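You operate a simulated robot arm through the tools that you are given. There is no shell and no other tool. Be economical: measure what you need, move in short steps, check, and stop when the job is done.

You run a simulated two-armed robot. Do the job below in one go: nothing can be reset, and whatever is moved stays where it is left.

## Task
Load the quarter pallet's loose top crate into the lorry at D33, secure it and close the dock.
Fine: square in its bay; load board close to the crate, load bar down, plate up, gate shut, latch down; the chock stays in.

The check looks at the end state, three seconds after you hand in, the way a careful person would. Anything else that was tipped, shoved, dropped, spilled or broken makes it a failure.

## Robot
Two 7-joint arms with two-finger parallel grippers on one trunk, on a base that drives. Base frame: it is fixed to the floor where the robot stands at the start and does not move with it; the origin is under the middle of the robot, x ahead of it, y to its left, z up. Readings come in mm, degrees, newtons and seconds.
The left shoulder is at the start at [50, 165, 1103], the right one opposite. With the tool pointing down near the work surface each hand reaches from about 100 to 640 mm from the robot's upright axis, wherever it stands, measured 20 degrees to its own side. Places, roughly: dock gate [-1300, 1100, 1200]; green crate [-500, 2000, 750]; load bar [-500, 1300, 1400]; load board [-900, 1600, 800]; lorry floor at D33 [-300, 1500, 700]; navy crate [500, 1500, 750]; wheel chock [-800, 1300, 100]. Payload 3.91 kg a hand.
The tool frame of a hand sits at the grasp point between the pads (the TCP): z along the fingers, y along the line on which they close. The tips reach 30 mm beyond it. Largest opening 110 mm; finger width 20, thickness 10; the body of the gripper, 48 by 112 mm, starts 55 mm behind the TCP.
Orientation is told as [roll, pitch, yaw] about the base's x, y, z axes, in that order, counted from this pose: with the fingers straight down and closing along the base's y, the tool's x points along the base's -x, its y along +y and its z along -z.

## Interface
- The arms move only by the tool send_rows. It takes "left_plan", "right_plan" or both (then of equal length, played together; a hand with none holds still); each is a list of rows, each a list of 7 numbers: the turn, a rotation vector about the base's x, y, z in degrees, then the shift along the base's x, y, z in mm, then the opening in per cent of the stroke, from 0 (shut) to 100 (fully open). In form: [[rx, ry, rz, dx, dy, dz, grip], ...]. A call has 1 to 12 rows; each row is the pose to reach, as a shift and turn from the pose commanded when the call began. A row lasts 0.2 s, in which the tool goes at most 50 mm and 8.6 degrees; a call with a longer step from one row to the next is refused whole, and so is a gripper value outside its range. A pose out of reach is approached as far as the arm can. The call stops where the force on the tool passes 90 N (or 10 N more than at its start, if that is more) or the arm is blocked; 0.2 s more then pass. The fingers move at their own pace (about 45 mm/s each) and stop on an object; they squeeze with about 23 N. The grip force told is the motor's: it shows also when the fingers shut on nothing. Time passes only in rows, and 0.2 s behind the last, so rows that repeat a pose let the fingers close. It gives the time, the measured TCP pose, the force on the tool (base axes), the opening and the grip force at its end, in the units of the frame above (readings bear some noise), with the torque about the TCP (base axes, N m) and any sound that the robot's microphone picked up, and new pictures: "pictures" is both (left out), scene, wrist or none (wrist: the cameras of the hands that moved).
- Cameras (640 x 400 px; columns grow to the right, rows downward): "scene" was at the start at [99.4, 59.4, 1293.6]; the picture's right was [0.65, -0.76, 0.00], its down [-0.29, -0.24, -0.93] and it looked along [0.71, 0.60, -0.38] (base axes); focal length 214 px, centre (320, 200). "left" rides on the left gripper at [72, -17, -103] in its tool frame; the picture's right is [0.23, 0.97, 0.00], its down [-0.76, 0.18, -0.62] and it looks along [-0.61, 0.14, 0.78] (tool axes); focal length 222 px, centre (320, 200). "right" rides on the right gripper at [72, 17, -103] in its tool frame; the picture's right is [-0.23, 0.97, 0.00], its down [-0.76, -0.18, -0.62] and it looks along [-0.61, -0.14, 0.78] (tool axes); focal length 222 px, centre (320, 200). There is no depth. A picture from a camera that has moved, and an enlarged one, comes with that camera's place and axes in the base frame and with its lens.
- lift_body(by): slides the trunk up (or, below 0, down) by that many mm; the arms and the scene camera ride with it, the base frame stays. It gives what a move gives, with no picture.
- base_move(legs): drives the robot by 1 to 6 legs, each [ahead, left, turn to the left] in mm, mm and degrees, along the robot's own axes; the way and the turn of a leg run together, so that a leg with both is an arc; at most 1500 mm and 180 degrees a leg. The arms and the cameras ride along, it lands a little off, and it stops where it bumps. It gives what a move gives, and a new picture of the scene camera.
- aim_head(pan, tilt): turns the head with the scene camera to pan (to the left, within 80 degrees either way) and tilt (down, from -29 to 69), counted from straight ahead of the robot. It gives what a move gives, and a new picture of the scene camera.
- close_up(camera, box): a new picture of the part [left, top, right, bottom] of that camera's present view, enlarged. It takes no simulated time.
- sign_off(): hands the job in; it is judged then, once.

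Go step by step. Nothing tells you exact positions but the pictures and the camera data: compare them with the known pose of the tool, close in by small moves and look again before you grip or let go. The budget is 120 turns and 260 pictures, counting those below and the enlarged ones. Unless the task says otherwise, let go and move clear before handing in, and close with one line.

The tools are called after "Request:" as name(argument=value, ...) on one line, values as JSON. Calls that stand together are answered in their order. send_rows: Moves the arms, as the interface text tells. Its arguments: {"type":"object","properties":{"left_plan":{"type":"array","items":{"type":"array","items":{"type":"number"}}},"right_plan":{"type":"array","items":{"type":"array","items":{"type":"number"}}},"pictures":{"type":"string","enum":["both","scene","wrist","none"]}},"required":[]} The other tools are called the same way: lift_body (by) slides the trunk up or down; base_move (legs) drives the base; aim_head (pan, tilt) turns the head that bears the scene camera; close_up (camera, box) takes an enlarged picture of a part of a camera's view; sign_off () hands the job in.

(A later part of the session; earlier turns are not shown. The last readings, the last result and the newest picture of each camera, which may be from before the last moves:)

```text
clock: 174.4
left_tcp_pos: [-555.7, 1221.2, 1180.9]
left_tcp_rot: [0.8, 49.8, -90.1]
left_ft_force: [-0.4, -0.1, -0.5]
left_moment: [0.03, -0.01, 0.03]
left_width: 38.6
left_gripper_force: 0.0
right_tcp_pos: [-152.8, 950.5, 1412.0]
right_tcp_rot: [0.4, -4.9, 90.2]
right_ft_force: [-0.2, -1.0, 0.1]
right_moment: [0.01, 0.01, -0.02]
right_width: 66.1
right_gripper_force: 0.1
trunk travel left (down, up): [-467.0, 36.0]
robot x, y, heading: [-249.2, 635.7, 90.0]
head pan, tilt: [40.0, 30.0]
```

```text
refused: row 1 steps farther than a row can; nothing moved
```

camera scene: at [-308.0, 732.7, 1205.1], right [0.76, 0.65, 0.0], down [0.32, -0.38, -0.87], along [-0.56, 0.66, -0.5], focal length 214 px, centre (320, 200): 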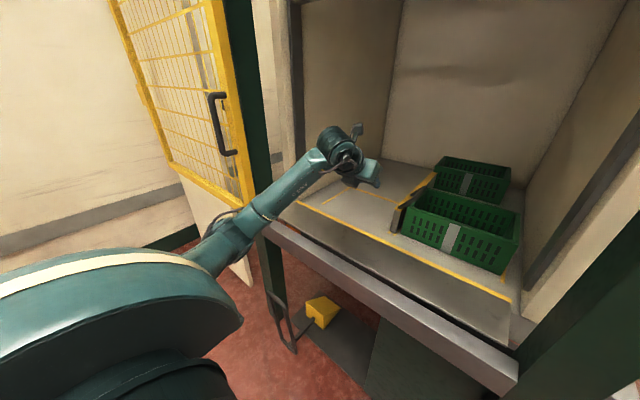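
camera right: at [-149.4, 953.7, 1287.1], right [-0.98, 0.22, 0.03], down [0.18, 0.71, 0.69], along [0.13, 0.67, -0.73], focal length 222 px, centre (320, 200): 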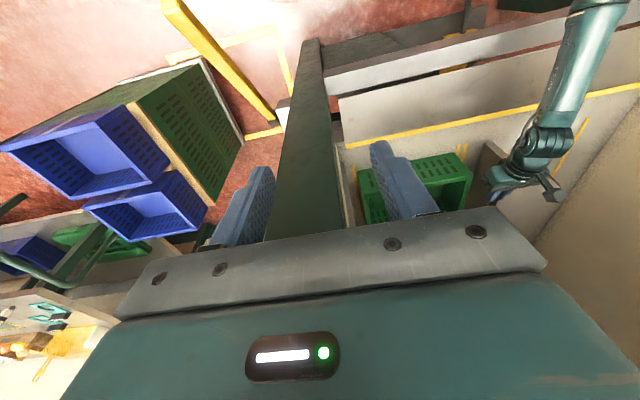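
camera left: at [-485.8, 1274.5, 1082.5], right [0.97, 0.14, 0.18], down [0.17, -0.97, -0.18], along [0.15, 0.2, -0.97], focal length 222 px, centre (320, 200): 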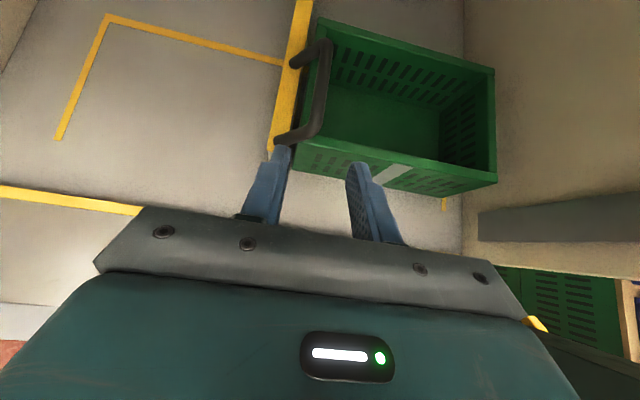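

Request:
aim_head(pan=35, tilt=5)

Request:
send_rows(left_plan=[[0, 0, 0, 15, -5, 42, 0], [0, 0, 0, 30, -10, 84, 0], [0, 0, 0, 45, -15, 126, 0], [0, 0, 0, 60, -20, 168, 0], [0, 0, 0, 75, -20, 210, 0], [0, 0, 0, 90, -20, 252, 0], [0, 0, 0, 105, -20, 294, 0], [0, 0, 0, 118, -20, 325, 0]], pictures="both")

```text
clock: 175.3
left_tcp_pos: [-555.1, 1221.4, 1181.4]
left_tcp_rot: [0.6, 49.9, -90.2]
left_ft_force: [0.0, 0.6, 0.5]
left_moment: [0.02, 0.0, 0.02]
left_width: 38.6
left_gripper_force: 0.0
right_tcp_pos: [-152.4, 950.8, 1410.8]
right_tcp_rot: [0.3, -4.9, 90.1]
right_ft_force: [0.0, -0.4, -0.4]
right_moment: [-0.01, 0.02, 0.0]
right_width: 65.8
right_gripper_force: 0.0
trunk travel left (down, up): [-467.0, 36.0]
robot x, y, heading: [-245.1, 633.6, 90.5]
head pan, tilt: [35.0, 5.0]
camera scene: at [-302.4, 738.9, 1465.4], right [0.82, 0.58, 0.0], down [0.05, -0.07, -1.0], along [-0.58, 0.81, -0.09], focal length 214 px, centre (320, 200)
```

scene: 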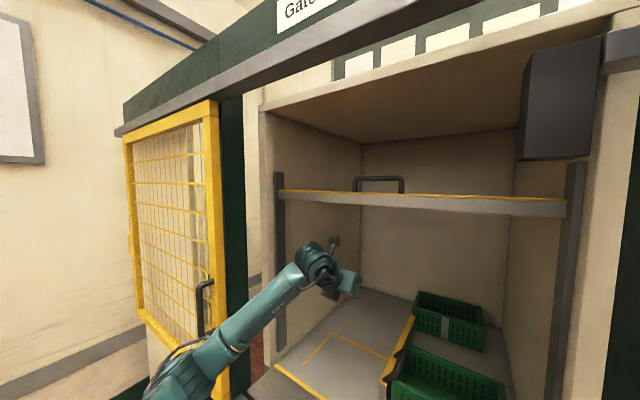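

```text
clock: 177.1
left_tcp_pos: [-437.4, 1202.0, 1506.7]
left_tcp_rot: [0.6, 49.8, -90.1]
left_ft_force: [0.8, 0.6, 0.2]
left_moment: [-0.01, -0.01, -0.01]
left_width: 0.1
left_gripper_force: 23.1
right_tcp_pos: [-151.6, 949.3, 1411.3]
right_tcp_rot: [0.4, -5.1, 90.3]
right_ft_force: [-0.2, -0.7, -0.1]
right_moment: [-0.01, 0.02, -0.01]
right_width: 66.1
right_gripper_force: 0.1
trunk travel left (down, up): [-467.0, 36.0]
robot x, y, heading: [-251.5, 635.1, 90.3]
head pan, tilt: [35.0, 5.0]
camera scene: at [-301.6, 738.4, 1465.6], right [0.82, 0.58, 0.0], down [0.05, -0.07, -1.0], along [-0.58, 0.81, -0.09], focal length 214 px, centre (320, 200)
camera left: at [-455.0, 1170.5, 1628.1], right [0.97, 0.14, 0.18], down [0.17, -0.97, -0.18], along [0.15, 0.2, -0.97], focal length 222 px, centre (320, 200)
```

scene: 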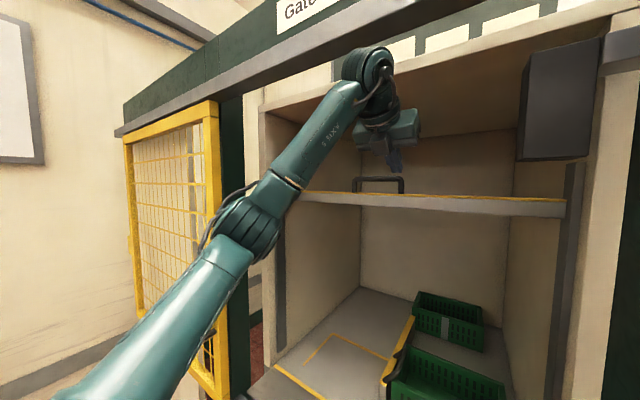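
left: 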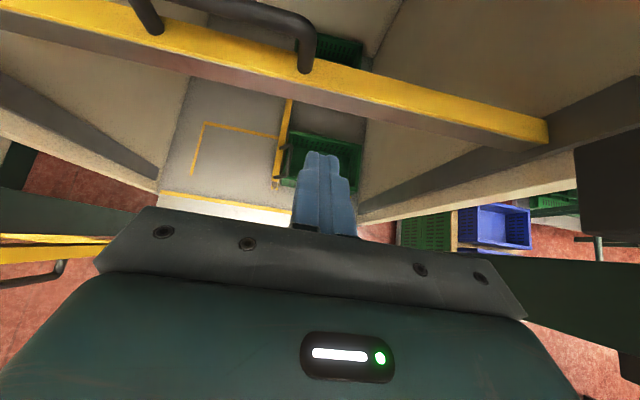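

Request:
send_rows(left_plan=[[5, 0, 0, 5, 0, -15, 0], [10, 0, 0, 10, 10, -28, 0], [10, 0, 0, 12, 45, -30, 0], [10, 0, 0, 12, 80, -30, 0], [10, 0, 0, 12, 112, -30, 0]], pictures="both")

```text
clock: 178.3
left_tcp_pos: [-425.3, 1315.1, 1476.8]
left_tcp_rot: [0.6, 59.7, -90.1]
left_ft_force: [0.4, 0.8, -0.5]
left_moment: [-0.01, 0.03, 0.01]
left_width: 0.0
left_gripper_force: 22.6
right_tcp_pos: [-153.4, 949.7, 1411.1]
right_tcp_rot: [0.4, -4.9, 90.1]
right_ft_force: [-0.1, -0.1, 0.0]
right_moment: [0.0, -0.02, 0.01]
right_width: 65.9
right_gripper_force: 0.1
trunk travel left (down, up): [-467.0, 36.0]
robot x, y, heading: [-251.6, 635.8, 90.3]
head pan, tilt: [35.0, 5.0]
camera scene: at [-301.7, 739.4, 1465.5], right [0.82, 0.58, 0.0], down [0.05, -0.07, -1.0], along [-0.58, 0.81, -0.09], focal length 214 px, centre (320, 200)
camera left: at [-443.7, 1262.9, 1590.4], right [0.97, 0.1, 0.2], down [0.17, -0.92, -0.34], along [0.15, 0.37, -0.92], focal length 222 px, centre (320, 200)
```

scene: 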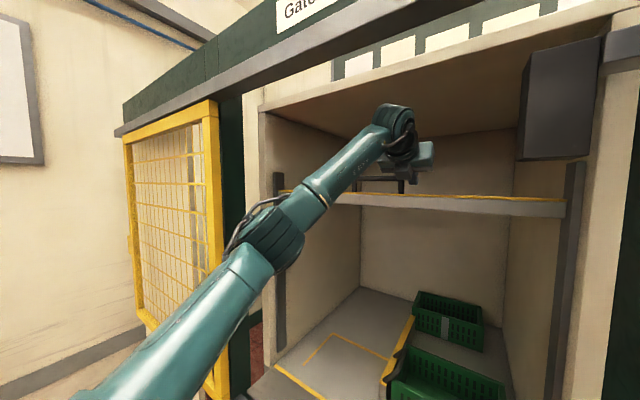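
left: 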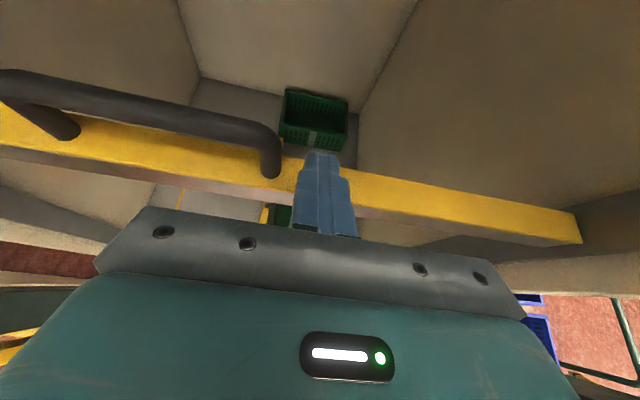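

Fingertips are above the bar. Press down.

Request:
send_rows(left_plan=[[0, 0, 0, 0, 0, -15, 0], [0, 0, 0, 0, 0, -30, 0], [0, 0, 0, 0, 0, -45, 0], [0, 0, 0, 0, 0, -60, 0], [0, 0, 0, 0, 0, -75, 0]], pictures="both")

```text
clock: 179.5
left_tcp_pos: [-425.4, 1315.3, 1399.5]
left_tcp_rot: [0.5, 59.6, -90.2]
left_ft_force: [-0.2, 0.1, 0.7]
left_moment: [0.0, 0.03, 0.0]
left_width: 0.0
left_gripper_force: 22.7
right_tcp_pos: [-152.5, 950.1, 1410.4]
right_tcp_rot: [0.4, -4.9, 90.2]
right_ft_force: [0.3, -0.3, 0.4]
right_moment: [-0.01, 0.01, -0.03]
right_width: 66.3
right_gripper_force: 0.1
trunk travel left (down, up): [-467.0, 36.0]
robot x, y, heading: [-248.0, 636.1, 90.2]
head pan, tilt: [35.0, 5.0]
camera scene: at [-302.6, 739.3, 1465.3], right [0.82, 0.58, 0.0], down [0.05, -0.07, -1.0], along [-0.58, 0.81, -0.09], focal length 214 px, centre (320, 200)
camera left: at [-444.0, 1262.5, 1513.4], right [0.97, 0.1, 0.2], down [0.17, -0.92, -0.34], along [0.15, 0.37, -0.92], focal length 222 px, centre (320, 200)
```

scene: 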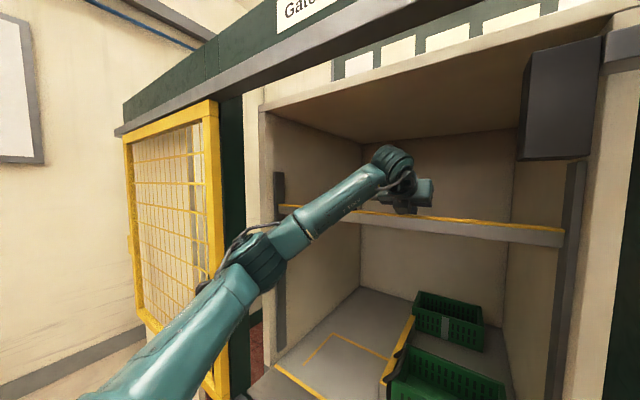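
left: 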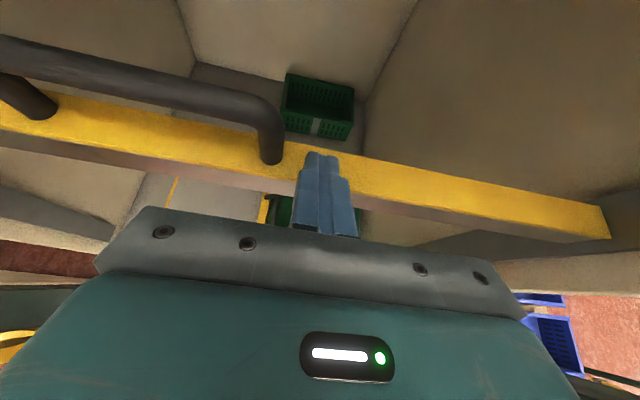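

It slides down freely. Continue.

Request:
send_rows(left_plan=[[0, 0, 0, 0, 0, -40, 0], [0, 0, 0, 0, 0, -80, 0], [0, 0, 0, 0, 0, -120, 0], [0, 0, 0, 0, 0, -160, 0], [0, 0, 0, 0, 0, -200, 0], [0, 0, 0, 0, 0, -240, 0], [0, 0, 0, 0, 0, -280, 0]], pictures="scene")

```text
clock: 181.1
left_tcp_pos: [-424.8, 1312.8, 1118.9]
left_tcp_rot: [0.7, 59.6, -90.1]
left_ft_force: [-0.4, -0.7, -0.6]
left_moment: [-0.04, -0.01, -0.02]
left_width: 0.0
left_gripper_force: 23.2
right_tcp_pos: [-153.5, 950.5, 1410.9]
right_tcp_rot: [0.4, -4.8, 90.1]
right_ft_force: [0.7, -0.3, -0.5]
right_moment: [-0.01, -0.02, 0.0]
right_width: 66.0
right_gripper_force: 0.0
trunk travel left (down, up): [-467.0, 36.0]
robot x, y, heading: [-244.0, 635.5, 90.2]
head pan, tilt: [35.0, 5.0]
camera scene: at [-302.4, 739.4, 1465.4], right [0.82, 0.58, 0.0], down [0.05, -0.07, -1.0], along [-0.58, 0.81, -0.09], focal length 214 px, centre (320, 200)
```

scene: 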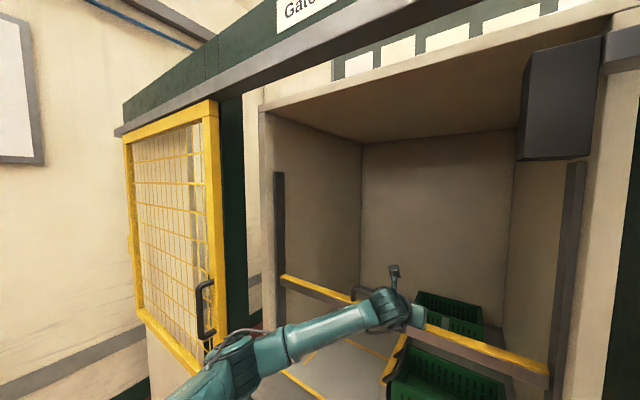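

Request:
aim_head(pan=20, tilt=30)

Request:
send_rows(left_plan=[[0, 0, 0, 0, 0, -30, 0], [0, 0, 0, 0, 0, -60, 0], [0, 0, 0, 0, 0, -90, 0], [0, 0, 0, 0, 0, -120, 0], [0, 0, 0, 0, 0, -150, 0], [0, 0, 0, 0, 0, -180, 0]], pictures="both")

```text
clock: 182.0
left_tcp_pos: [-426.4, 1313.9, 1122.8]
left_tcp_rot: [0.6, 59.8, -90.2]
left_ft_force: [0.3, 0.2, -0.1]
left_moment: [0.03, -0.02, 0.0]
left_width: 0.2
left_gripper_force: 23.1
right_tcp_pos: [-153.0, 950.8, 1411.1]
right_tcp_rot: [0.4, -4.9, 90.2]
right_ft_force: [0.0, 0.7, 0.2]
right_moment: [-0.03, 0.04, 0.01]
right_width: 65.9
right_gripper_force: 0.0
trunk travel left (down, up): [-467.0, 36.0]
robot x, y, heading: [-247.0, 636.5, 90.5]
head pan, tilt: [20.0, 30.0]
camera scene: at [-280.7, 748.7, 1425.2], right [0.94, 0.35, 0.0], down [0.17, -0.47, -0.87], along [-0.3, 0.81, -0.5], focal length 214 px, centre (320, 200)
```

scene: 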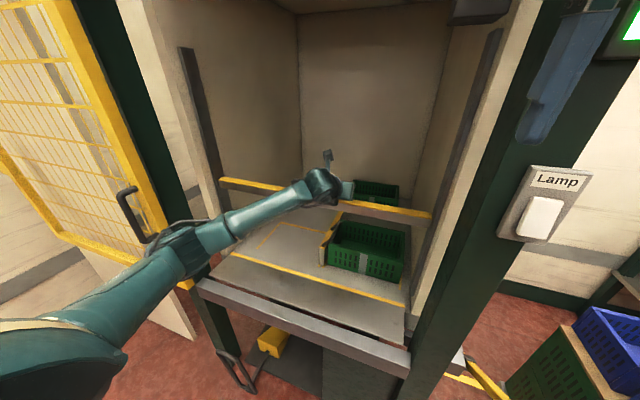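

```text
clock: 183.4
left_tcp_pos: [-427.8, 1313.4, 970.3]
left_tcp_rot: [0.9, 59.6, -89.7]
left_ft_force: [-0.3, 0.7, 0.1]
left_moment: [0.04, 0.01, 0.02]
left_width: 0.0
left_gripper_force: 23.4
left hand out of reach, approached as far as the arm can: row 6
right_tcp_pos: [-156.6, 950.8, 1411.3]
right_tcp_rot: [0.2, -4.9, 90.3]
right_ft_force: [-0.2, 1.1, 0.1]
right_moment: [-0.06, -0.04, 0.01]
right_width: 65.9
right_gripper_force: 0.0
trunk travel left (down, up): [-467.0, 36.0]
robot x, y, heading: [-247.5, 635.8, 90.7]
head pan, tilt: [20.0, 30.0]
camera scene: at [-283.1, 749.1, 1424.9], right [0.94, 0.35, 0.0], down [0.18, -0.47, -0.87], along [-0.3, 0.81, -0.5], focal length 214 px, centre (320, 200)
camera left: at [-446.4, 1261.8, 1083.5], right [0.97, 0.11, 0.2], down [0.17, -0.92, -0.34], along [0.15, 0.37, -0.92], focal length 222 px, centre (320, 200)
```

scene: 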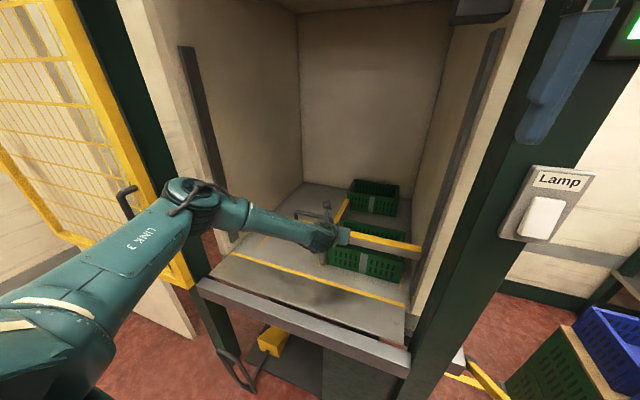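
left: 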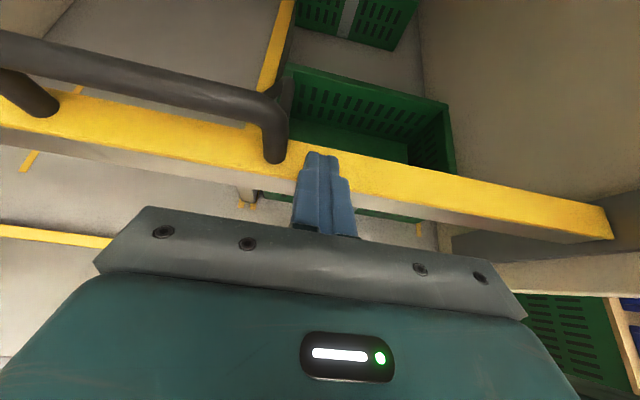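

Near the arm's lower limit here; I continue pressing with the trunk.

Request:
lift_body(by=-60)

Request:
lift_body(by=-40)

Request:
close_up(camera="scene", box=[180, 140, 460, 330])

```text
clock: 184.4
left_tcp_pos: [-425.1, 1313.6, 909.6]
left_tcp_rot: [0.6, 59.7, -90.1]
left_ft_force: [-0.4, 0.1, -0.3]
left_moment: [0.0, -0.01, 0.0]
left_width: 0.0
left_gripper_force: 23.4
right_tcp_pos: [-153.2, 949.6, 1351.2]
right_tcp_rot: [0.4, -5.0, 90.1]
right_ft_force: [-0.3, 0.2, -0.2]
right_moment: [-0.01, 0.0, -0.02]
right_width: 65.9
right_gripper_force: 0.2
trunk travel left (down, up): [-407.0, 96.0]
robot x, y, heading: [-249.9, 635.7, 90.3]
head pan, tilt: [20.0, 30.0]
```

```text
clock: 185.2
left_tcp_pos: [-425.7, 1313.5, 870.1]
left_tcp_rot: [0.6, 59.7, -90.1]
left_ft_force: [0.0, -0.1, -0.3]
left_moment: [0.02, -0.05, -0.02]
left_width: 0.4
left_gripper_force: 23.1
right_tcp_pos: [-153.9, 949.7, 1312.3]
right_tcp_rot: [0.4, -4.9, 90.2]
right_ft_force: [0.4, 0.1, 0.2]
right_moment: [-0.02, 0.01, 0.02]
right_width: 66.1
right_gripper_force: 0.1
trunk travel left (down, up): [-367.0, 136.0]
robot x, y, heading: [-251.0, 636.9, 90.1]
head pan, tilt: [20.0, 30.0]
```

```text
2.11 times, centred on (320, 235) of scene
camera zoom: at [-280.6, 748.4, 1325.1], right [0.94, 0.35, 0.0], down [0.17, -0.47, -0.87], along [-0.3, 0.81, -0.5], focal length 452 px, centre (320, 126)
```

zoom: 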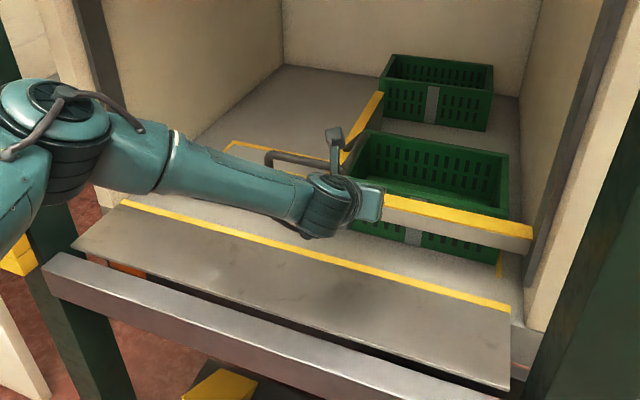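

Request:
lift_body(by=-30)

Request:
lift_body(by=-25)

Request:
close_up(camera="left", box=[0, 0, 640, 400])

Request:
close_up(camera="scene", box=[180, 140, 460, 330])

```text
clock: 186.0
left_tcp_pos: [-425.7, 1313.0, 840.7]
left_tcp_rot: [0.6, 59.7, -90.1]
left_ft_force: [0.4, -0.5, -0.5]
left_moment: [0.0, -0.01, 0.01]
left_width: 0.0
left_gripper_force: 22.6
right_tcp_pos: [-151.9, 950.6, 1280.8]
right_tcp_rot: [0.4, -5.0, 90.2]
right_ft_force: [-0.3, 0.3, -0.1]
right_moment: [0.05, 0.01, -0.01]
right_width: 65.9
right_gripper_force: 0.0
trunk travel left (down, up): [-337.0, 166.0]
robot x, y, heading: [-247.6, 635.4, 90.4]
head pan, tilt: [20.0, 30.0]
```

```text
clock: 186.7
left_tcp_pos: [-424.2, 1314.5, 833.7]
left_tcp_rot: [0.8, 61.4, -89.8]
left_ft_force: [-5.7, -19.8, 52.5]
left_moment: [0.66, 0.12, 0.13]
left_width: 0.0
left_gripper_force: 23.2
right_tcp_pos: [-153.2, 942.1, 1259.3]
right_tcp_rot: [0.4, -5.5, 90.2]
right_ft_force: [0.0, -0.9, 0.2]
right_moment: [0.02, 0.02, 0.0]
right_width: 66.0
right_gripper_force: 0.1
trunk travel left (down, up): [-312.0, 191.0]
robot x, y, heading: [-253.0, 633.5, 90.4]
head pan, tilt: [20.0, 30.0]
```

```text
1.00 times, centred on (320, 200) of left (not enlarged: the box is as wide or as high as the picture)
camera zoom: at [-443.0, 1259.3, 946.1], right [0.97, 0.1, 0.21], down [0.17, -0.91, -0.37], along [0.15, 0.4, -0.91], focal length 222 px, centre (320, 200)
```

zoom: 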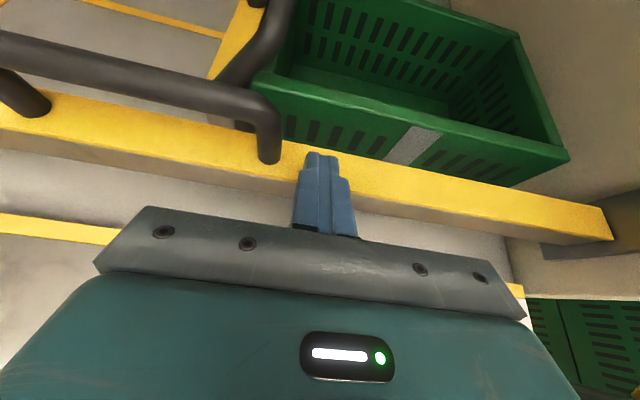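

```text
2.11 times, centred on (320, 235) of scene
camera zoom: at [-279.8, 741.0, 1271.7], right [0.94, 0.35, 0.0], down [0.17, -0.46, -0.87], along [-0.3, 0.82, -0.49], focal length 452 px, centre (320, 126)
```

zoom: 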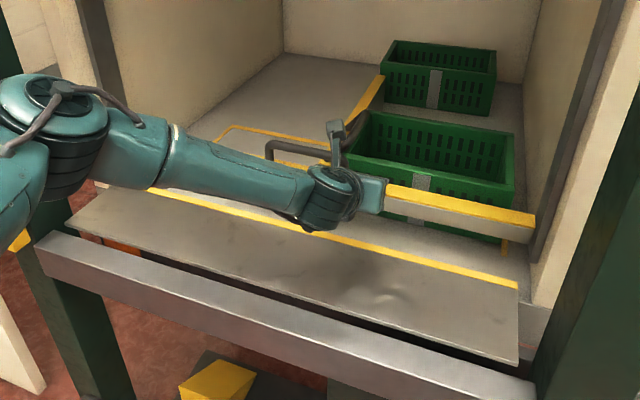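

The bar has reached its stop, in front of the crate. I lift off and withdraw, then check the bar stays down.

Request:
lift_body(by=80)

Request:
send_rows(left_plan=[[0, 0, 0, 0, -40, 20, 0], [0, 0, 0, 0, -80, 30, 0], [-5, 0, 0, 0, -120, 40, 0], [-10, 0, 0, 0, -150, 50, 0]], pictures="both")

```text
clock: 187.8
left_tcp_pos: [-424.7, 1314.4, 895.1]
left_tcp_rot: [0.6, 59.7, -90.1]
left_ft_force: [0.2, -0.2, -0.1]
left_moment: [-0.03, 0.01, 0.01]
left_width: 0.2
left_gripper_force: 23.0
right_tcp_pos: [-153.2, 950.4, 1336.2]
right_tcp_rot: [0.4, -5.0, 90.2]
right_ft_force: [0.1, 0.5, 0.3]
right_moment: [0.03, 0.0, -0.03]
right_width: 66.0
right_gripper_force: 0.1
trunk travel left (down, up): [-392.0, 111.0]
robot x, y, heading: [-245.5, 633.3, 90.3]
head pan, tilt: [20.0, 30.0]
```

```text
clock: 188.8
left_tcp_pos: [-424.5, 1163.3, 947.1]
left_tcp_rot: [0.5, 49.7, -90.3]
left_ft_force: [0.0, 1.1, -0.5]
left_moment: [-0.01, -0.05, -0.01]
left_width: 0.0
left_gripper_force: 23.4
left hand out of reach, approached as far as the arm can: row 1, 2
right_tcp_pos: [-153.2, 949.0, 1336.4]
right_tcp_rot: [0.4, -4.8, 90.3]
right_ft_force: [-0.1, -0.5, 0.0]
right_moment: [-0.03, 0.01, 0.0]
right_width: 66.0
right_gripper_force: 0.0
trunk travel left (down, up): [-392.0, 111.0]
robot x, y, heading: [-250.9, 635.1, 90.3]
head pan, tilt: [20.0, 30.0]
camera scene: at [-280.2, 749.1, 1350.1], right [0.94, 0.35, 0.0], down [0.17, -0.47, -0.87], along [-0.3, 0.81, -0.5], focal length 214 px, centre (320, 200)
camera left: at [-442.9, 1131.8, 1067.6], right [0.97, 0.14, 0.18], down [0.17, -0.97, -0.18], along [0.15, 0.2, -0.97], focal length 222 px, centre (320, 200)
```

scene: 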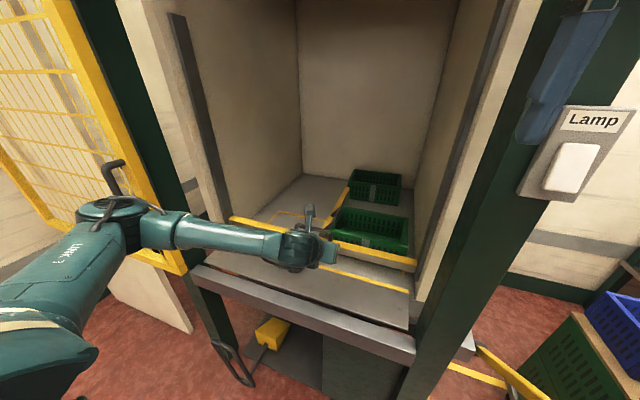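
left: 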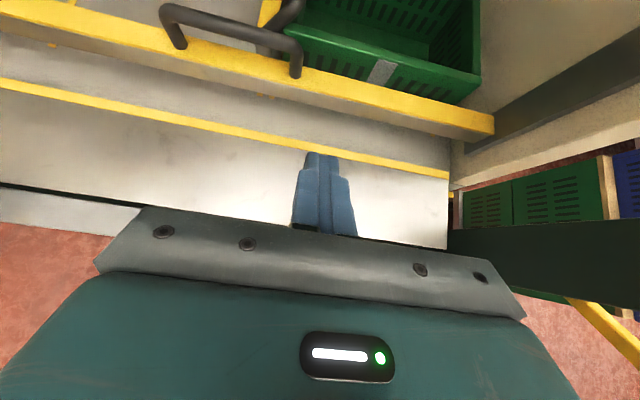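

The bar stays down. Now the dock plate: I back out and look at the yellow lever on the right of the portal.

Request:
base_move(legs=[[-330, 0, 0]])

Request:
aim_head(pan=-20, tilt=30)

Request:
close_up(camera="scene", box=[200, 120, 440, 340])

```text
clock: 191.0
left_tcp_pos: [-422.1, 836.1, 946.8]
left_tcp_rot: [0.6, 49.8, -90.3]
left_ft_force: [-0.1, 0.2, -0.3]
left_moment: [0.02, -0.02, 0.01]
left_width: 0.0
left_gripper_force: 23.2
right_tcp_pos: [-151.4, 620.7, 1336.1]
right_tcp_rot: [0.4, -5.1, 90.1]
right_ft_force: [0.0, -0.3, 0.4]
right_moment: [-0.01, 0.04, 0.02]
right_width: 65.8
right_gripper_force: 0.1
trunk travel left (down, up): [-392.0, 111.0]
robot x, y, heading: [-246.2, 306.0, 90.2]
head pan, tilt: [20.0, 30.0]
camera scene: at [-278.7, 419.7, 1350.2], right [0.94, 0.35, 0.0], down [0.17, -0.47, -0.87], along [-0.3, 0.81, -0.5], focal length 214 px, centre (320, 200)
```

scene: 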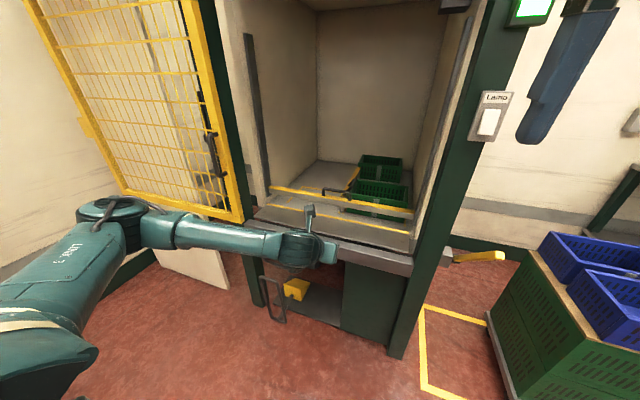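

```text
clock: 192.1
left_tcp_pos: [-421.4, 835.4, 946.8]
left_tcp_rot: [0.5, 49.8, -90.3]
left_ft_force: [0.2, -0.6, 0.5]
left_moment: [0.01, 0.0, -0.01]
left_width: 0.0
left_gripper_force: 23.2
right_tcp_pos: [-151.7, 621.7, 1334.8]
right_tcp_rot: [0.4, -4.9, 90.2]
right_ft_force: [-0.2, -0.9, 1.2]
right_moment: [0.0, 0.0, -0.01]
right_width: 66.0
right_gripper_force: 0.0
trunk travel left (down, up): [-392.0, 111.0]
robot x, y, heading: [-245.6, 306.1, 90.2]
head pan, tilt: [-20.0, 30.0]
camera scene: at [-216.9, 420.6, 1350.1], right [0.94, -0.34, 0.0], down [-0.17, -0.47, -0.87], along [0.29, 0.82, -0.5], focal length 214 px, centre (320, 200)
```

scene: 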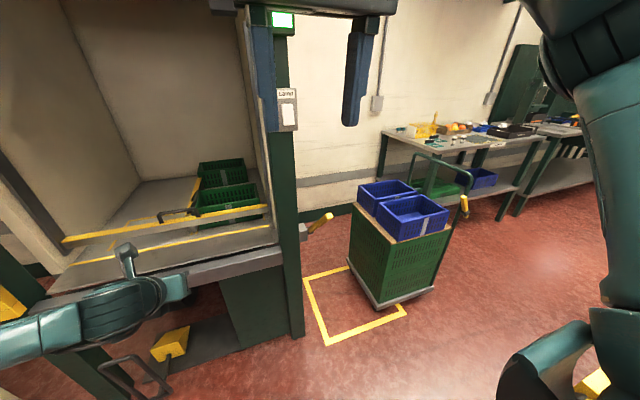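

```text
1.82 times, centred on (320, 230) of scene
camera zoom: at [-216.9, 420.6, 1350.1], right [0.94, -0.34, 0.0], down [-0.17, -0.47, -0.87], along [0.29, 0.82, -0.5], focal length 390 px, centre (320, 146)
```

zoom: 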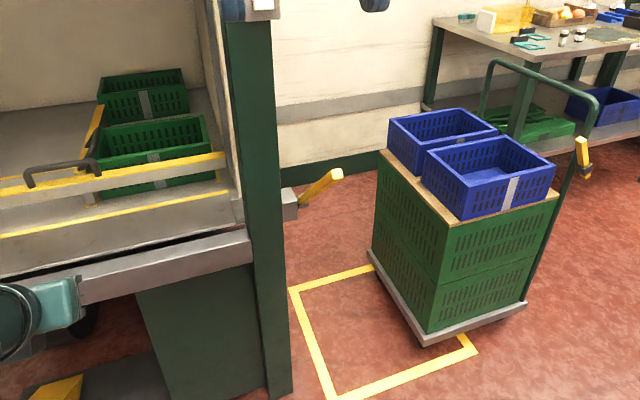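

The lever goes from a pivot near (0, 1215, 700) up to its end near (-20, 893, 1000). I'll grip its end with the right hand, closing along x, which is its turning axis.

Request:
base_move(legs=[[215, -76, 0]])

Request:
send_rows(right_plan=[[0, 0, 0, 15, 5, -40, 80], [0, 0, 0, 30, 10, -80, 80], [0, 0, 0, 45, 15, -120, 80], [0, 0, 0, 55, 20, -165, 80], [0, 0, 0, 55, 25, -210, 80]], pictures="both")

```text
clock: 193.8
left_tcp_pos: [-347.3, 1049.5, 945.7]
left_tcp_rot: [0.6, 49.7, -90.2]
left_ft_force: [0.1, 0.7, 0.4]
left_moment: [-0.02, -0.01, -0.02]
left_width: 0.0
left_gripper_force: 22.2
right_tcp_pos: [-74.8, 834.2, 1336.1]
right_tcp_rot: [0.4, -5.0, 90.0]
right_ft_force: [0.0, -0.1, 0.7]
right_moment: [-0.01, 0.0, 0.02]
right_width: 66.1
right_gripper_force: 0.0
trunk travel left (down, up): [-392.0, 111.0]
robot x, y, heading: [-172.4, 519.9, 89.9]
head pan, tilt: [-20.0, 30.0]
camera scene: at [-141.8, 634.3, 1350.0], right [0.94, -0.34, 0.0], down [-0.17, -0.47, -0.87], along [0.29, 0.81, -0.5], focal length 214 px, centre (320, 200)
```

scene: 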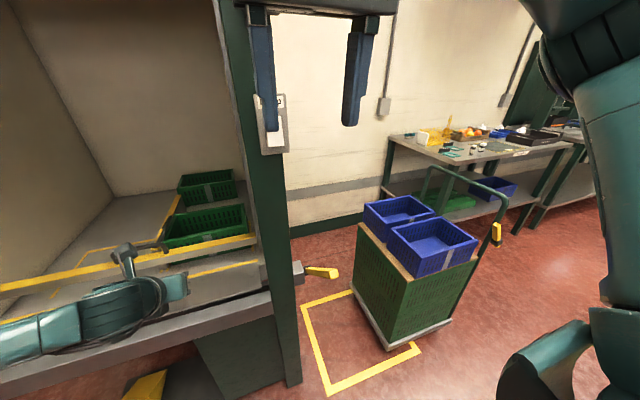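

```text
clock: 195.0
left_tcp_pos: [-347.3, 1048.1, 945.9]
left_tcp_rot: [0.6, 49.8, -90.2]
left_ft_force: [0.0, -0.6, -0.5]
left_moment: [0.0, 0.01, 0.02]
left_width: 0.1
left_gripper_force: 22.9
right_tcp_pos: [-21.3, 859.8, 1126.0]
right_tcp_rot: [0.4, -5.0, 90.2]
right_ft_force: [-0.7, -0.8, -0.7]
right_moment: [-0.01, -0.03, 0.01]
right_width: 88.0
right_gripper_force: 0.1
trunk travel left (down, up): [-392.0, 111.0]
robot x, y, heading: [-168.9, 520.7, 90.3]
head pan, tilt: [-20.0, 30.0]
camera scene: at [-141.8, 633.9, 1350.1], right [0.94, -0.34, 0.0], down [-0.17, -0.47, -0.87], along [0.29, 0.81, -0.5], focal length 214 px, centre (320, 200)
camera right: at [-36.0, 779.4, 1221.9], right [-0.97, 0.22, 0.03], down [0.18, 0.7, 0.69], along [0.14, 0.67, -0.73], focal length 222 px, centre (320, 200)
```

scene: 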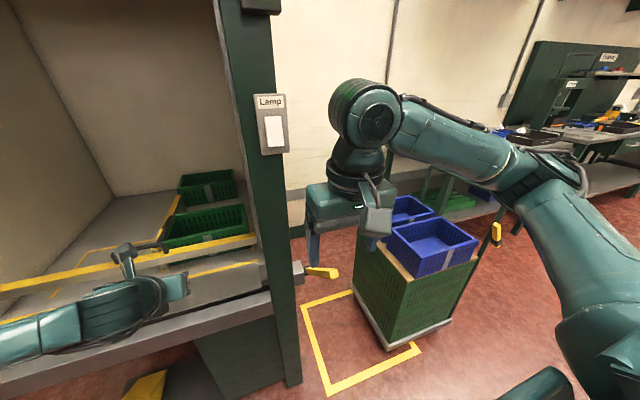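
right: 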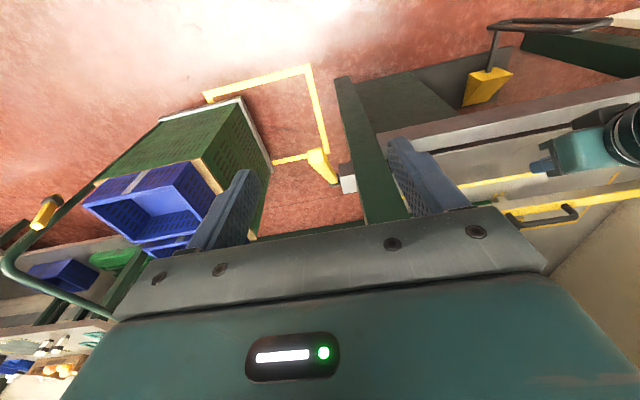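

Request:
send_rows(right_plan=[[0, 0, 0, 8, 25, -35, 80], [0, 0, 0, 16, 50, -70, 80], [0, 0, 0, 16, 72, -105, 80]], pictures="both")

Request:
close_up(camera="scene", box=[240, 200, 400, 320])

```text
clock: 195.8
left_tcp_pos: [-347.2, 1048.7, 945.9]
left_tcp_rot: [0.5, 49.7, -90.1]
left_ft_force: [0.0, -0.7, 0.5]
left_moment: [0.02, -0.03, 0.01]
left_width: 0.0
left_gripper_force: 22.8
right_tcp_pos: [-4.4, 931.9, 1020.4]
right_tcp_rot: [0.4, -5.0, 90.1]
right_ft_force: [0.2, -0.3, -0.6]
right_moment: [0.02, 0.01, -0.03]
right_width: 88.1
right_gripper_force: 0.1
trunk travel left (down, up): [-392.0, 111.0]
robot x, y, heading: [-171.8, 522.0, 90.2]
head pan, tilt: [-20.0, 30.0]
camera scene: at [-141.9, 634.0, 1350.1], right [0.94, -0.34, 0.0], down [-0.17, -0.47, -0.87], along [0.29, 0.81, -0.5], focal length 214 px, centre (320, 200)
camera right: at [-20.0, 851.0, 1116.4], right [-0.97, 0.22, 0.03], down [0.18, 0.71, 0.69], along [0.14, 0.67, -0.73], focal length 222 px, centre (320, 200)
```

scene: 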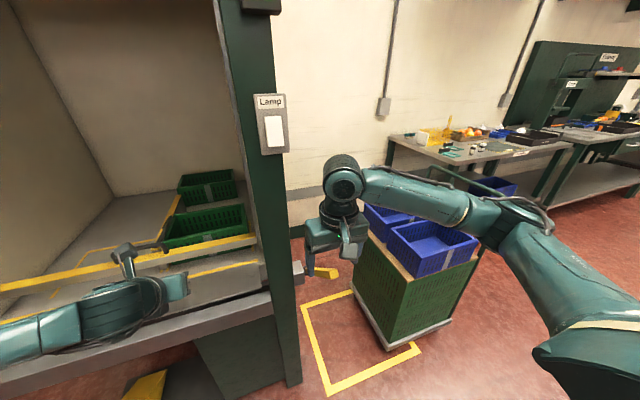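
right: 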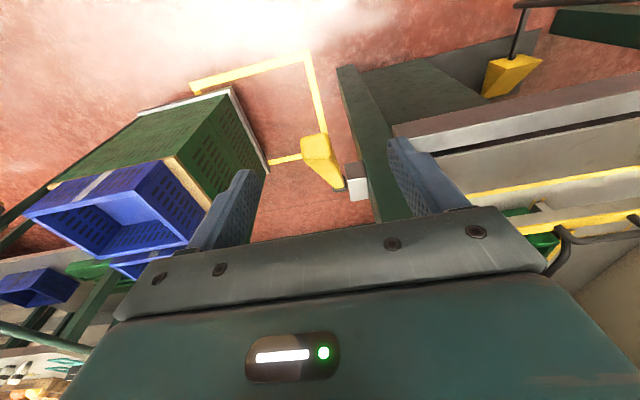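

```text
3.33 times, centred on (320, 260) of scene
camera zoom: at [-141.9, 634.0, 1350.1], right [0.94, -0.34, 0.0], down [-0.17, -0.47, -0.87], along [0.29, 0.81, -0.5], focal length 715 px, centre (320, 0)
```

zoom: 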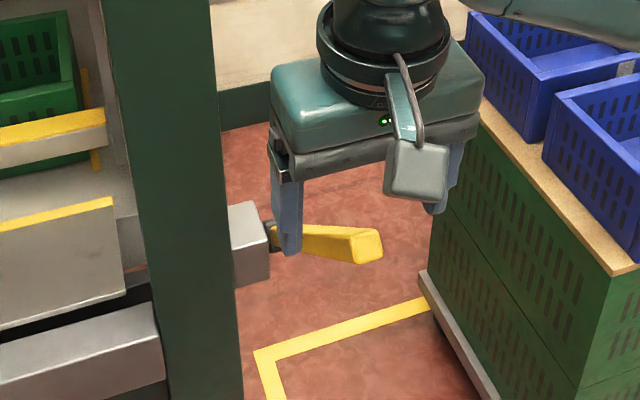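

Request:
send_rows(right_plan=[[0, 0, 0, 2, 12, -30, 80], [0, 0, 0, 3, 24, -60, 80]], pictures="wrist")

Request:
close_up(camera="scene", box=[240, 200, 400, 320])

```text
clock: 196.4
left_tcp_pos: [-346.8, 1047.5, 946.2]
left_tcp_rot: [0.6, 49.8, -90.3]
left_ft_force: [0.2, -0.3, 0.1]
left_moment: [0.0, 0.01, -0.03]
left_width: 0.1
left_gripper_force: 23.3
right_tcp_pos: [-1.4, 955.2, 961.2]
right_tcp_rot: [0.4, -5.0, 90.1]
right_ft_force: [0.6, -0.2, -0.1]
right_moment: [0.0, -0.03, 0.0]
right_width: 87.9
right_gripper_force: 0.1
trunk travel left (down, up): [-392.0, 111.0]
robot x, y, heading: [-173.5, 518.1, 90.6]
head pan, tilt: [-20.0, 30.0]
camera right: at [-18.0, 874.9, 1056.6], right [-0.97, 0.22, 0.03], down [0.18, 0.71, 0.69], along [0.14, 0.67, -0.73], focal length 222 px, centre (320, 200)
```

right: 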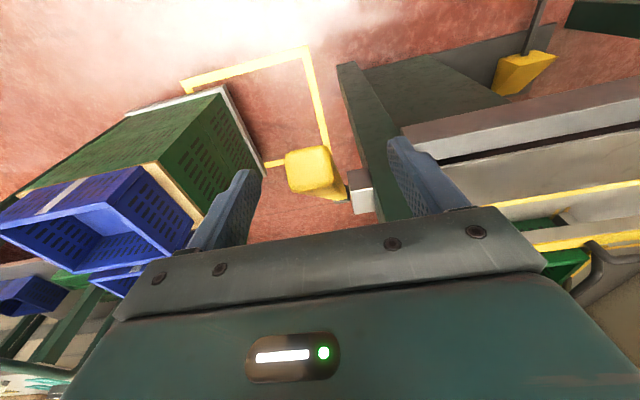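

```text
3.33 times, centred on (320, 260) of scene
camera zoom: at [-141.9, 633.7, 1350.1], right [0.94, -0.34, 0.0], down [-0.17, -0.47, -0.87], along [0.29, 0.81, -0.5], focal length 715 px, centre (320, 0)
```

zoom: 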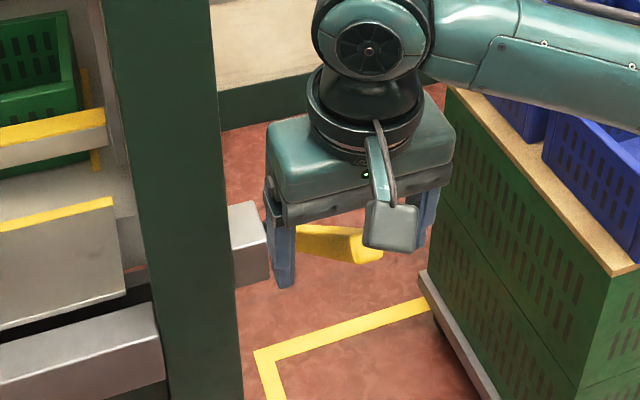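

Request:
send_rows(right_plan=[[0, 0, 0, 8, 15, -20, 80], [0, 0, 0, 14, 28, -45, 80]], pictures="wrist")

Request:
close_up(camera="scene", box=[240, 200, 400, 320])

```text
clock: 197.0
left_tcp_pos: [-347.4, 1048.1, 946.1]
left_tcp_rot: [0.5, 49.8, -90.2]
left_ft_force: [0.3, 0.4, -0.4]
left_moment: [-0.01, -0.01, 0.0]
left_width: 0.2
left_gripper_force: 23.4
right_tcp_pos: [13.6, 983.7, 916.1]
right_tcp_rot: [0.5, -5.0, 90.1]
right_ft_force: [0.1, 0.8, 0.3]
right_moment: [0.0, 0.06, 0.0]
right_width: 87.9
right_gripper_force: 0.0
trunk travel left (down, up): [-392.0, 111.0]
robot x, y, heading: [-172.2, 517.9, 90.1]
head pan, tilt: [-20.0, 30.0]
camera right: at [-2.8, 903.0, 1011.2], right [-0.97, 0.22, 0.03], down [0.18, 0.71, 0.69], along [0.14, 0.67, -0.73], focal length 222 px, centre (320, 200)
```

right: 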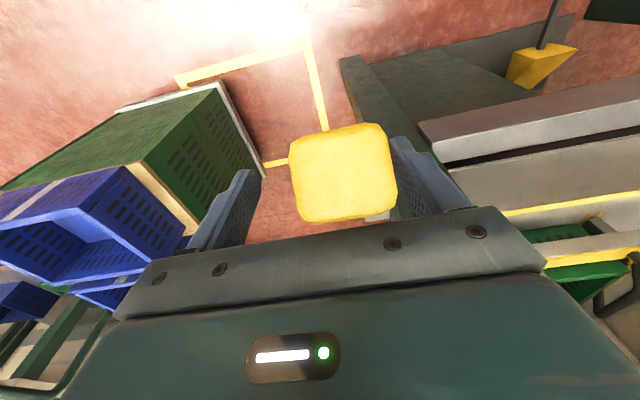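

```text
3.33 times, centred on (320, 260) of scene
camera zoom: at [-141.9, 633.7, 1350.1], right [0.94, -0.34, 0.0], down [-0.17, -0.47, -0.87], along [0.29, 0.81, -0.5], focal length 715 px, centre (320, 0)
```

zoom: 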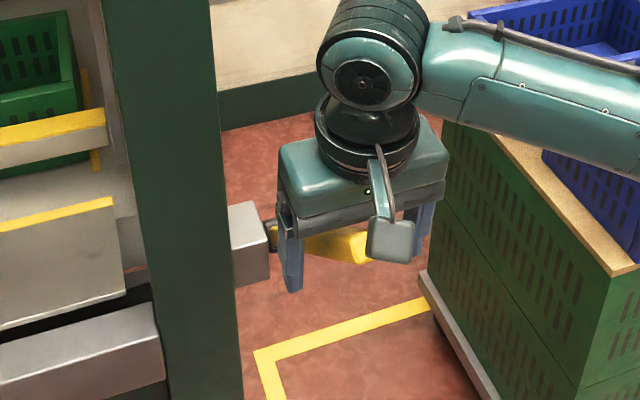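

The lever end was actually nearer: it is already between the fingers (end near (0, 932, 973)). I centre in x and close.

Request:
send_rows(right_plan=[[0, 0, 0, -5, 0, 0, 80], [0, 0, 0, -11, 0, 0, 80], [0, 0, 0, -11, 0, 0, 0], [0, 0, 0, -11, 0, 0, 0], [0, 0, 0, -11, 0, 0, 0], [0, 0, 0, -11, 0, 0, 0], [0, 0, 0, -11, 0, 0, 0], [0, 0, 0, -11, 0, 0, 0]], pictures="wrist")

```text
clock: 198.8
left_tcp_pos: [-350.3, 1048.3, 945.9]
left_tcp_rot: [0.9, 49.7, -90.1]
left_ft_force: [-0.1, 0.0, -0.3]
left_moment: [0.02, -0.02, 0.04]
left_width: 0.2
left_gripper_force: 23.0
right_tcp_pos: [-1.2, 982.8, 915.6]
right_tcp_rot: [0.3, -4.8, 90.2]
right_ft_force: [-22.7, 1.8, -6.0]
right_moment: [0.5, -1.82, -0.82]
right_width: 21.9
right_gripper_force: 44.7
trunk travel left (down, up): [-392.0, 111.0]
robot x, y, heading: [-172.3, 519.6, 90.2]
head pan, tilt: [-20.0, 30.0]
camera right: at [-17.6, 902.9, 1011.6], right [-0.97, 0.22, 0.03], down [0.18, 0.71, 0.69], along [0.13, 0.67, -0.73], focal length 222 px, centre (320, 200)
```

right: 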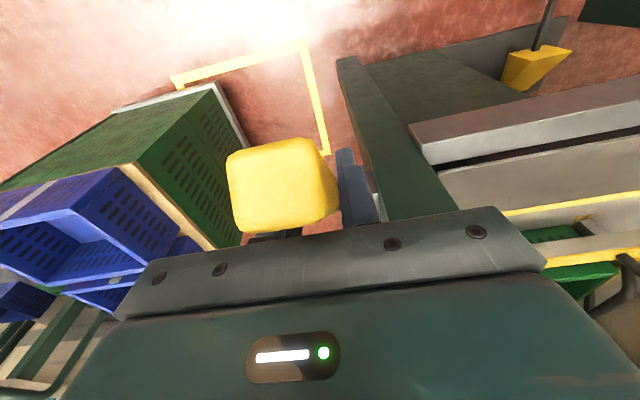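

Gripped (22 mm wide). I try moving it up and forward along its arc, gently.

Request:
send_rows(right_plan=[[0, 0, 0, -4, 0, 0, 0], [0, 0, 0, -4, 6, 6, 0], [0, 0, 0, -4, 12, 12, 0], [0, 0, 0, -4, 18, 18, 0]], pictures="scene")

```text
clock: 199.8
left_tcp_pos: [-347.5, 1049.5, 946.2]
left_tcp_rot: [0.7, 49.6, -90.2]
left_ft_force: [0.5, -0.2, -0.7]
left_moment: [0.01, 0.0, 0.0]
left_width: 0.1
left_gripper_force: 23.0
right_tcp_pos: [-2.8, 1000.7, 932.6]
right_tcp_rot: [0.1, -4.5, 90.1]
right_ft_force: [-8.6, -11.9, -19.3]
right_moment: [-1.33, -1.35, -0.77]
right_width: 21.9
right_gripper_force: 45.0
trunk travel left (down, up): [-392.0, 111.0]
robot x, y, heading: [-170.4, 522.5, 90.0]
head pan, tilt: [-20.0, 30.0]
camera scene: at [-142.4, 634.0, 1350.0], right [0.94, -0.34, 0.0], down [-0.17, -0.47, -0.87], along [0.29, 0.81, -0.5], focal length 214 px, centre (320, 200)
```

scene: 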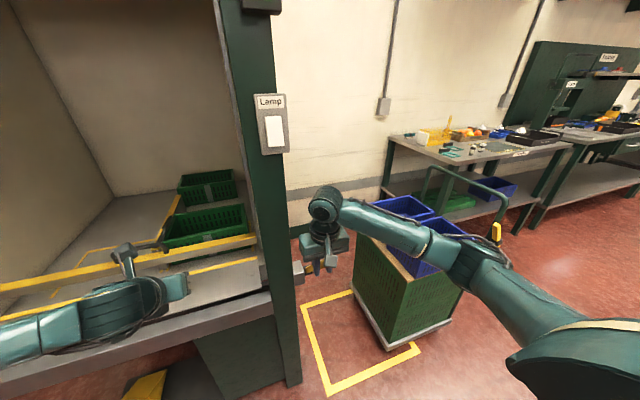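

The lever yields. I continue along the arc and watch the plate.

Request:
send_rows(right_plan=[[0, 0, 0, 0, 17, 13.5, 0], [0, 0, 0, 0, 35.6, 26, 0], [0, 0, 0, 0, 54, 36.5, 0], [0, 0, 0, 0, 73, 46, 0]], pictures="scene")

Request:
close_up(camera="scene", box=[0, 180, 360, 380])

```text
clock: 200.8
left_tcp_pos: [-348.4, 1049.1, 945.6]
left_tcp_rot: [0.6, 49.7, -90.2]
left_ft_force: [-0.2, -0.3, -0.5]
left_moment: [0.03, 0.02, 0.03]
left_width: 0.0
left_gripper_force: 23.2
right_tcp_pos: [-2.4, 1073.9, 976.4]
right_tcp_rot: [0.1, -4.5, 90.1]
right_ft_force: [-4.5, -10.9, -21.1]
right_moment: [-2.03, -1.08, -0.81]
right_width: 21.9
right_gripper_force: 44.6
trunk travel left (down, up): [-392.0, 111.0]
robot x, y, heading: [-173.7, 518.4, 90.0]
head pan, tilt: [-20.0, 30.0]
camera scene: at [-142.1, 634.6, 1349.9], right [0.94, -0.34, 0.0], down [-0.17, -0.47, -0.87], along [0.29, 0.81, -0.5], focal length 214 px, centre (320, 200)
```

scene: 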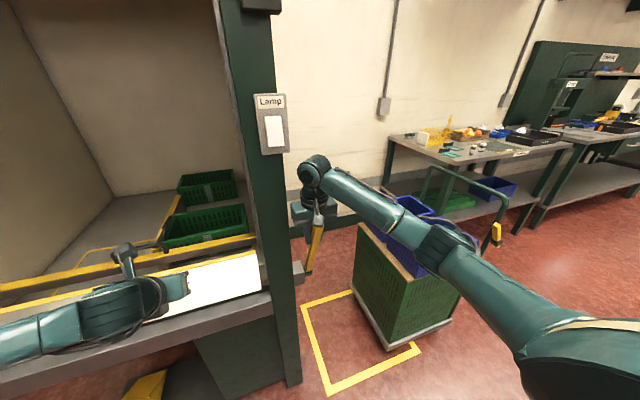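

```text
1.78 times, centred on (180, 280) of scene
camera zoom: at [-142.1, 634.6, 1349.9], right [0.94, -0.34, 0.0], down [-0.17, -0.47, -0.87], along [0.29, 0.81, -0.5], focal length 381 px, centre (569, 58)
```

zoom: 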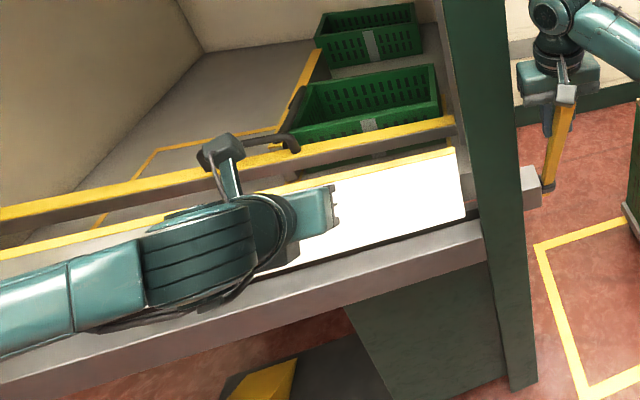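

The plate is tilting up with the lever, so the direction is right. I carry on, tilting the hand for reach.

Request:
send_rows(right_plan=[[5, 0, 0, 0, 21, 9, 0], [10, 0, 0, 0, 42, 15, 0], [15, 0, 0, 0, 63, 20, 0], [20, 0, 0, 0, 84, 24, 0], [25, 0, 0, 0, 105, 26, 0]], pictures="scene")

```text
clock: 202.0
left_tcp_pos: [-347.1, 1044.7, 949.2]
left_tcp_rot: [0.7, 50.2, -90.1]
left_ft_force: [-0.3, 0.1, -1.1]
left_moment: [0.02, 0.01, 0.01]
left_width: 0.0
left_gripper_force: 22.8
right_tcp_pos: [-3.0, 1177.5, 1016.4]
right_tcp_rot: [0.5, -30.6, 90.1]
right_ft_force: [2.6, -19.4, 32.5]
right_moment: [-3.38, 0.38, 0.51]
right_width: 0.0
right_gripper_force: 37.7
trunk travel left (down, up): [-392.0, 111.0]
robot x, y, heading: [-173.7, 517.7, 90.5]
head pan, tilt: [-20.0, 30.0]
camera scene: at [-142.5, 627.7, 1351.5], right [0.94, -0.34, 0.0], down [-0.17, -0.47, -0.87], along [0.29, 0.82, -0.5], focal length 214 px, centre (320, 200)
```

scene: 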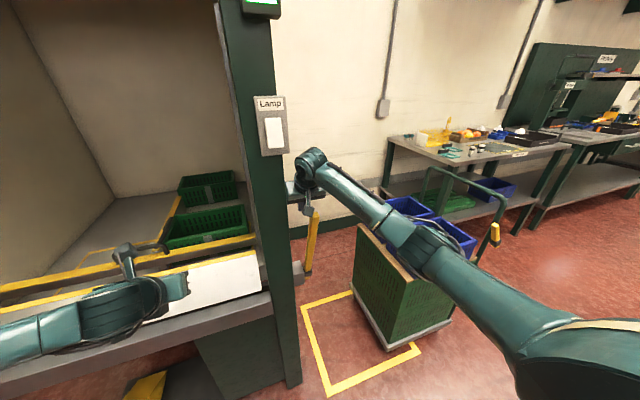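

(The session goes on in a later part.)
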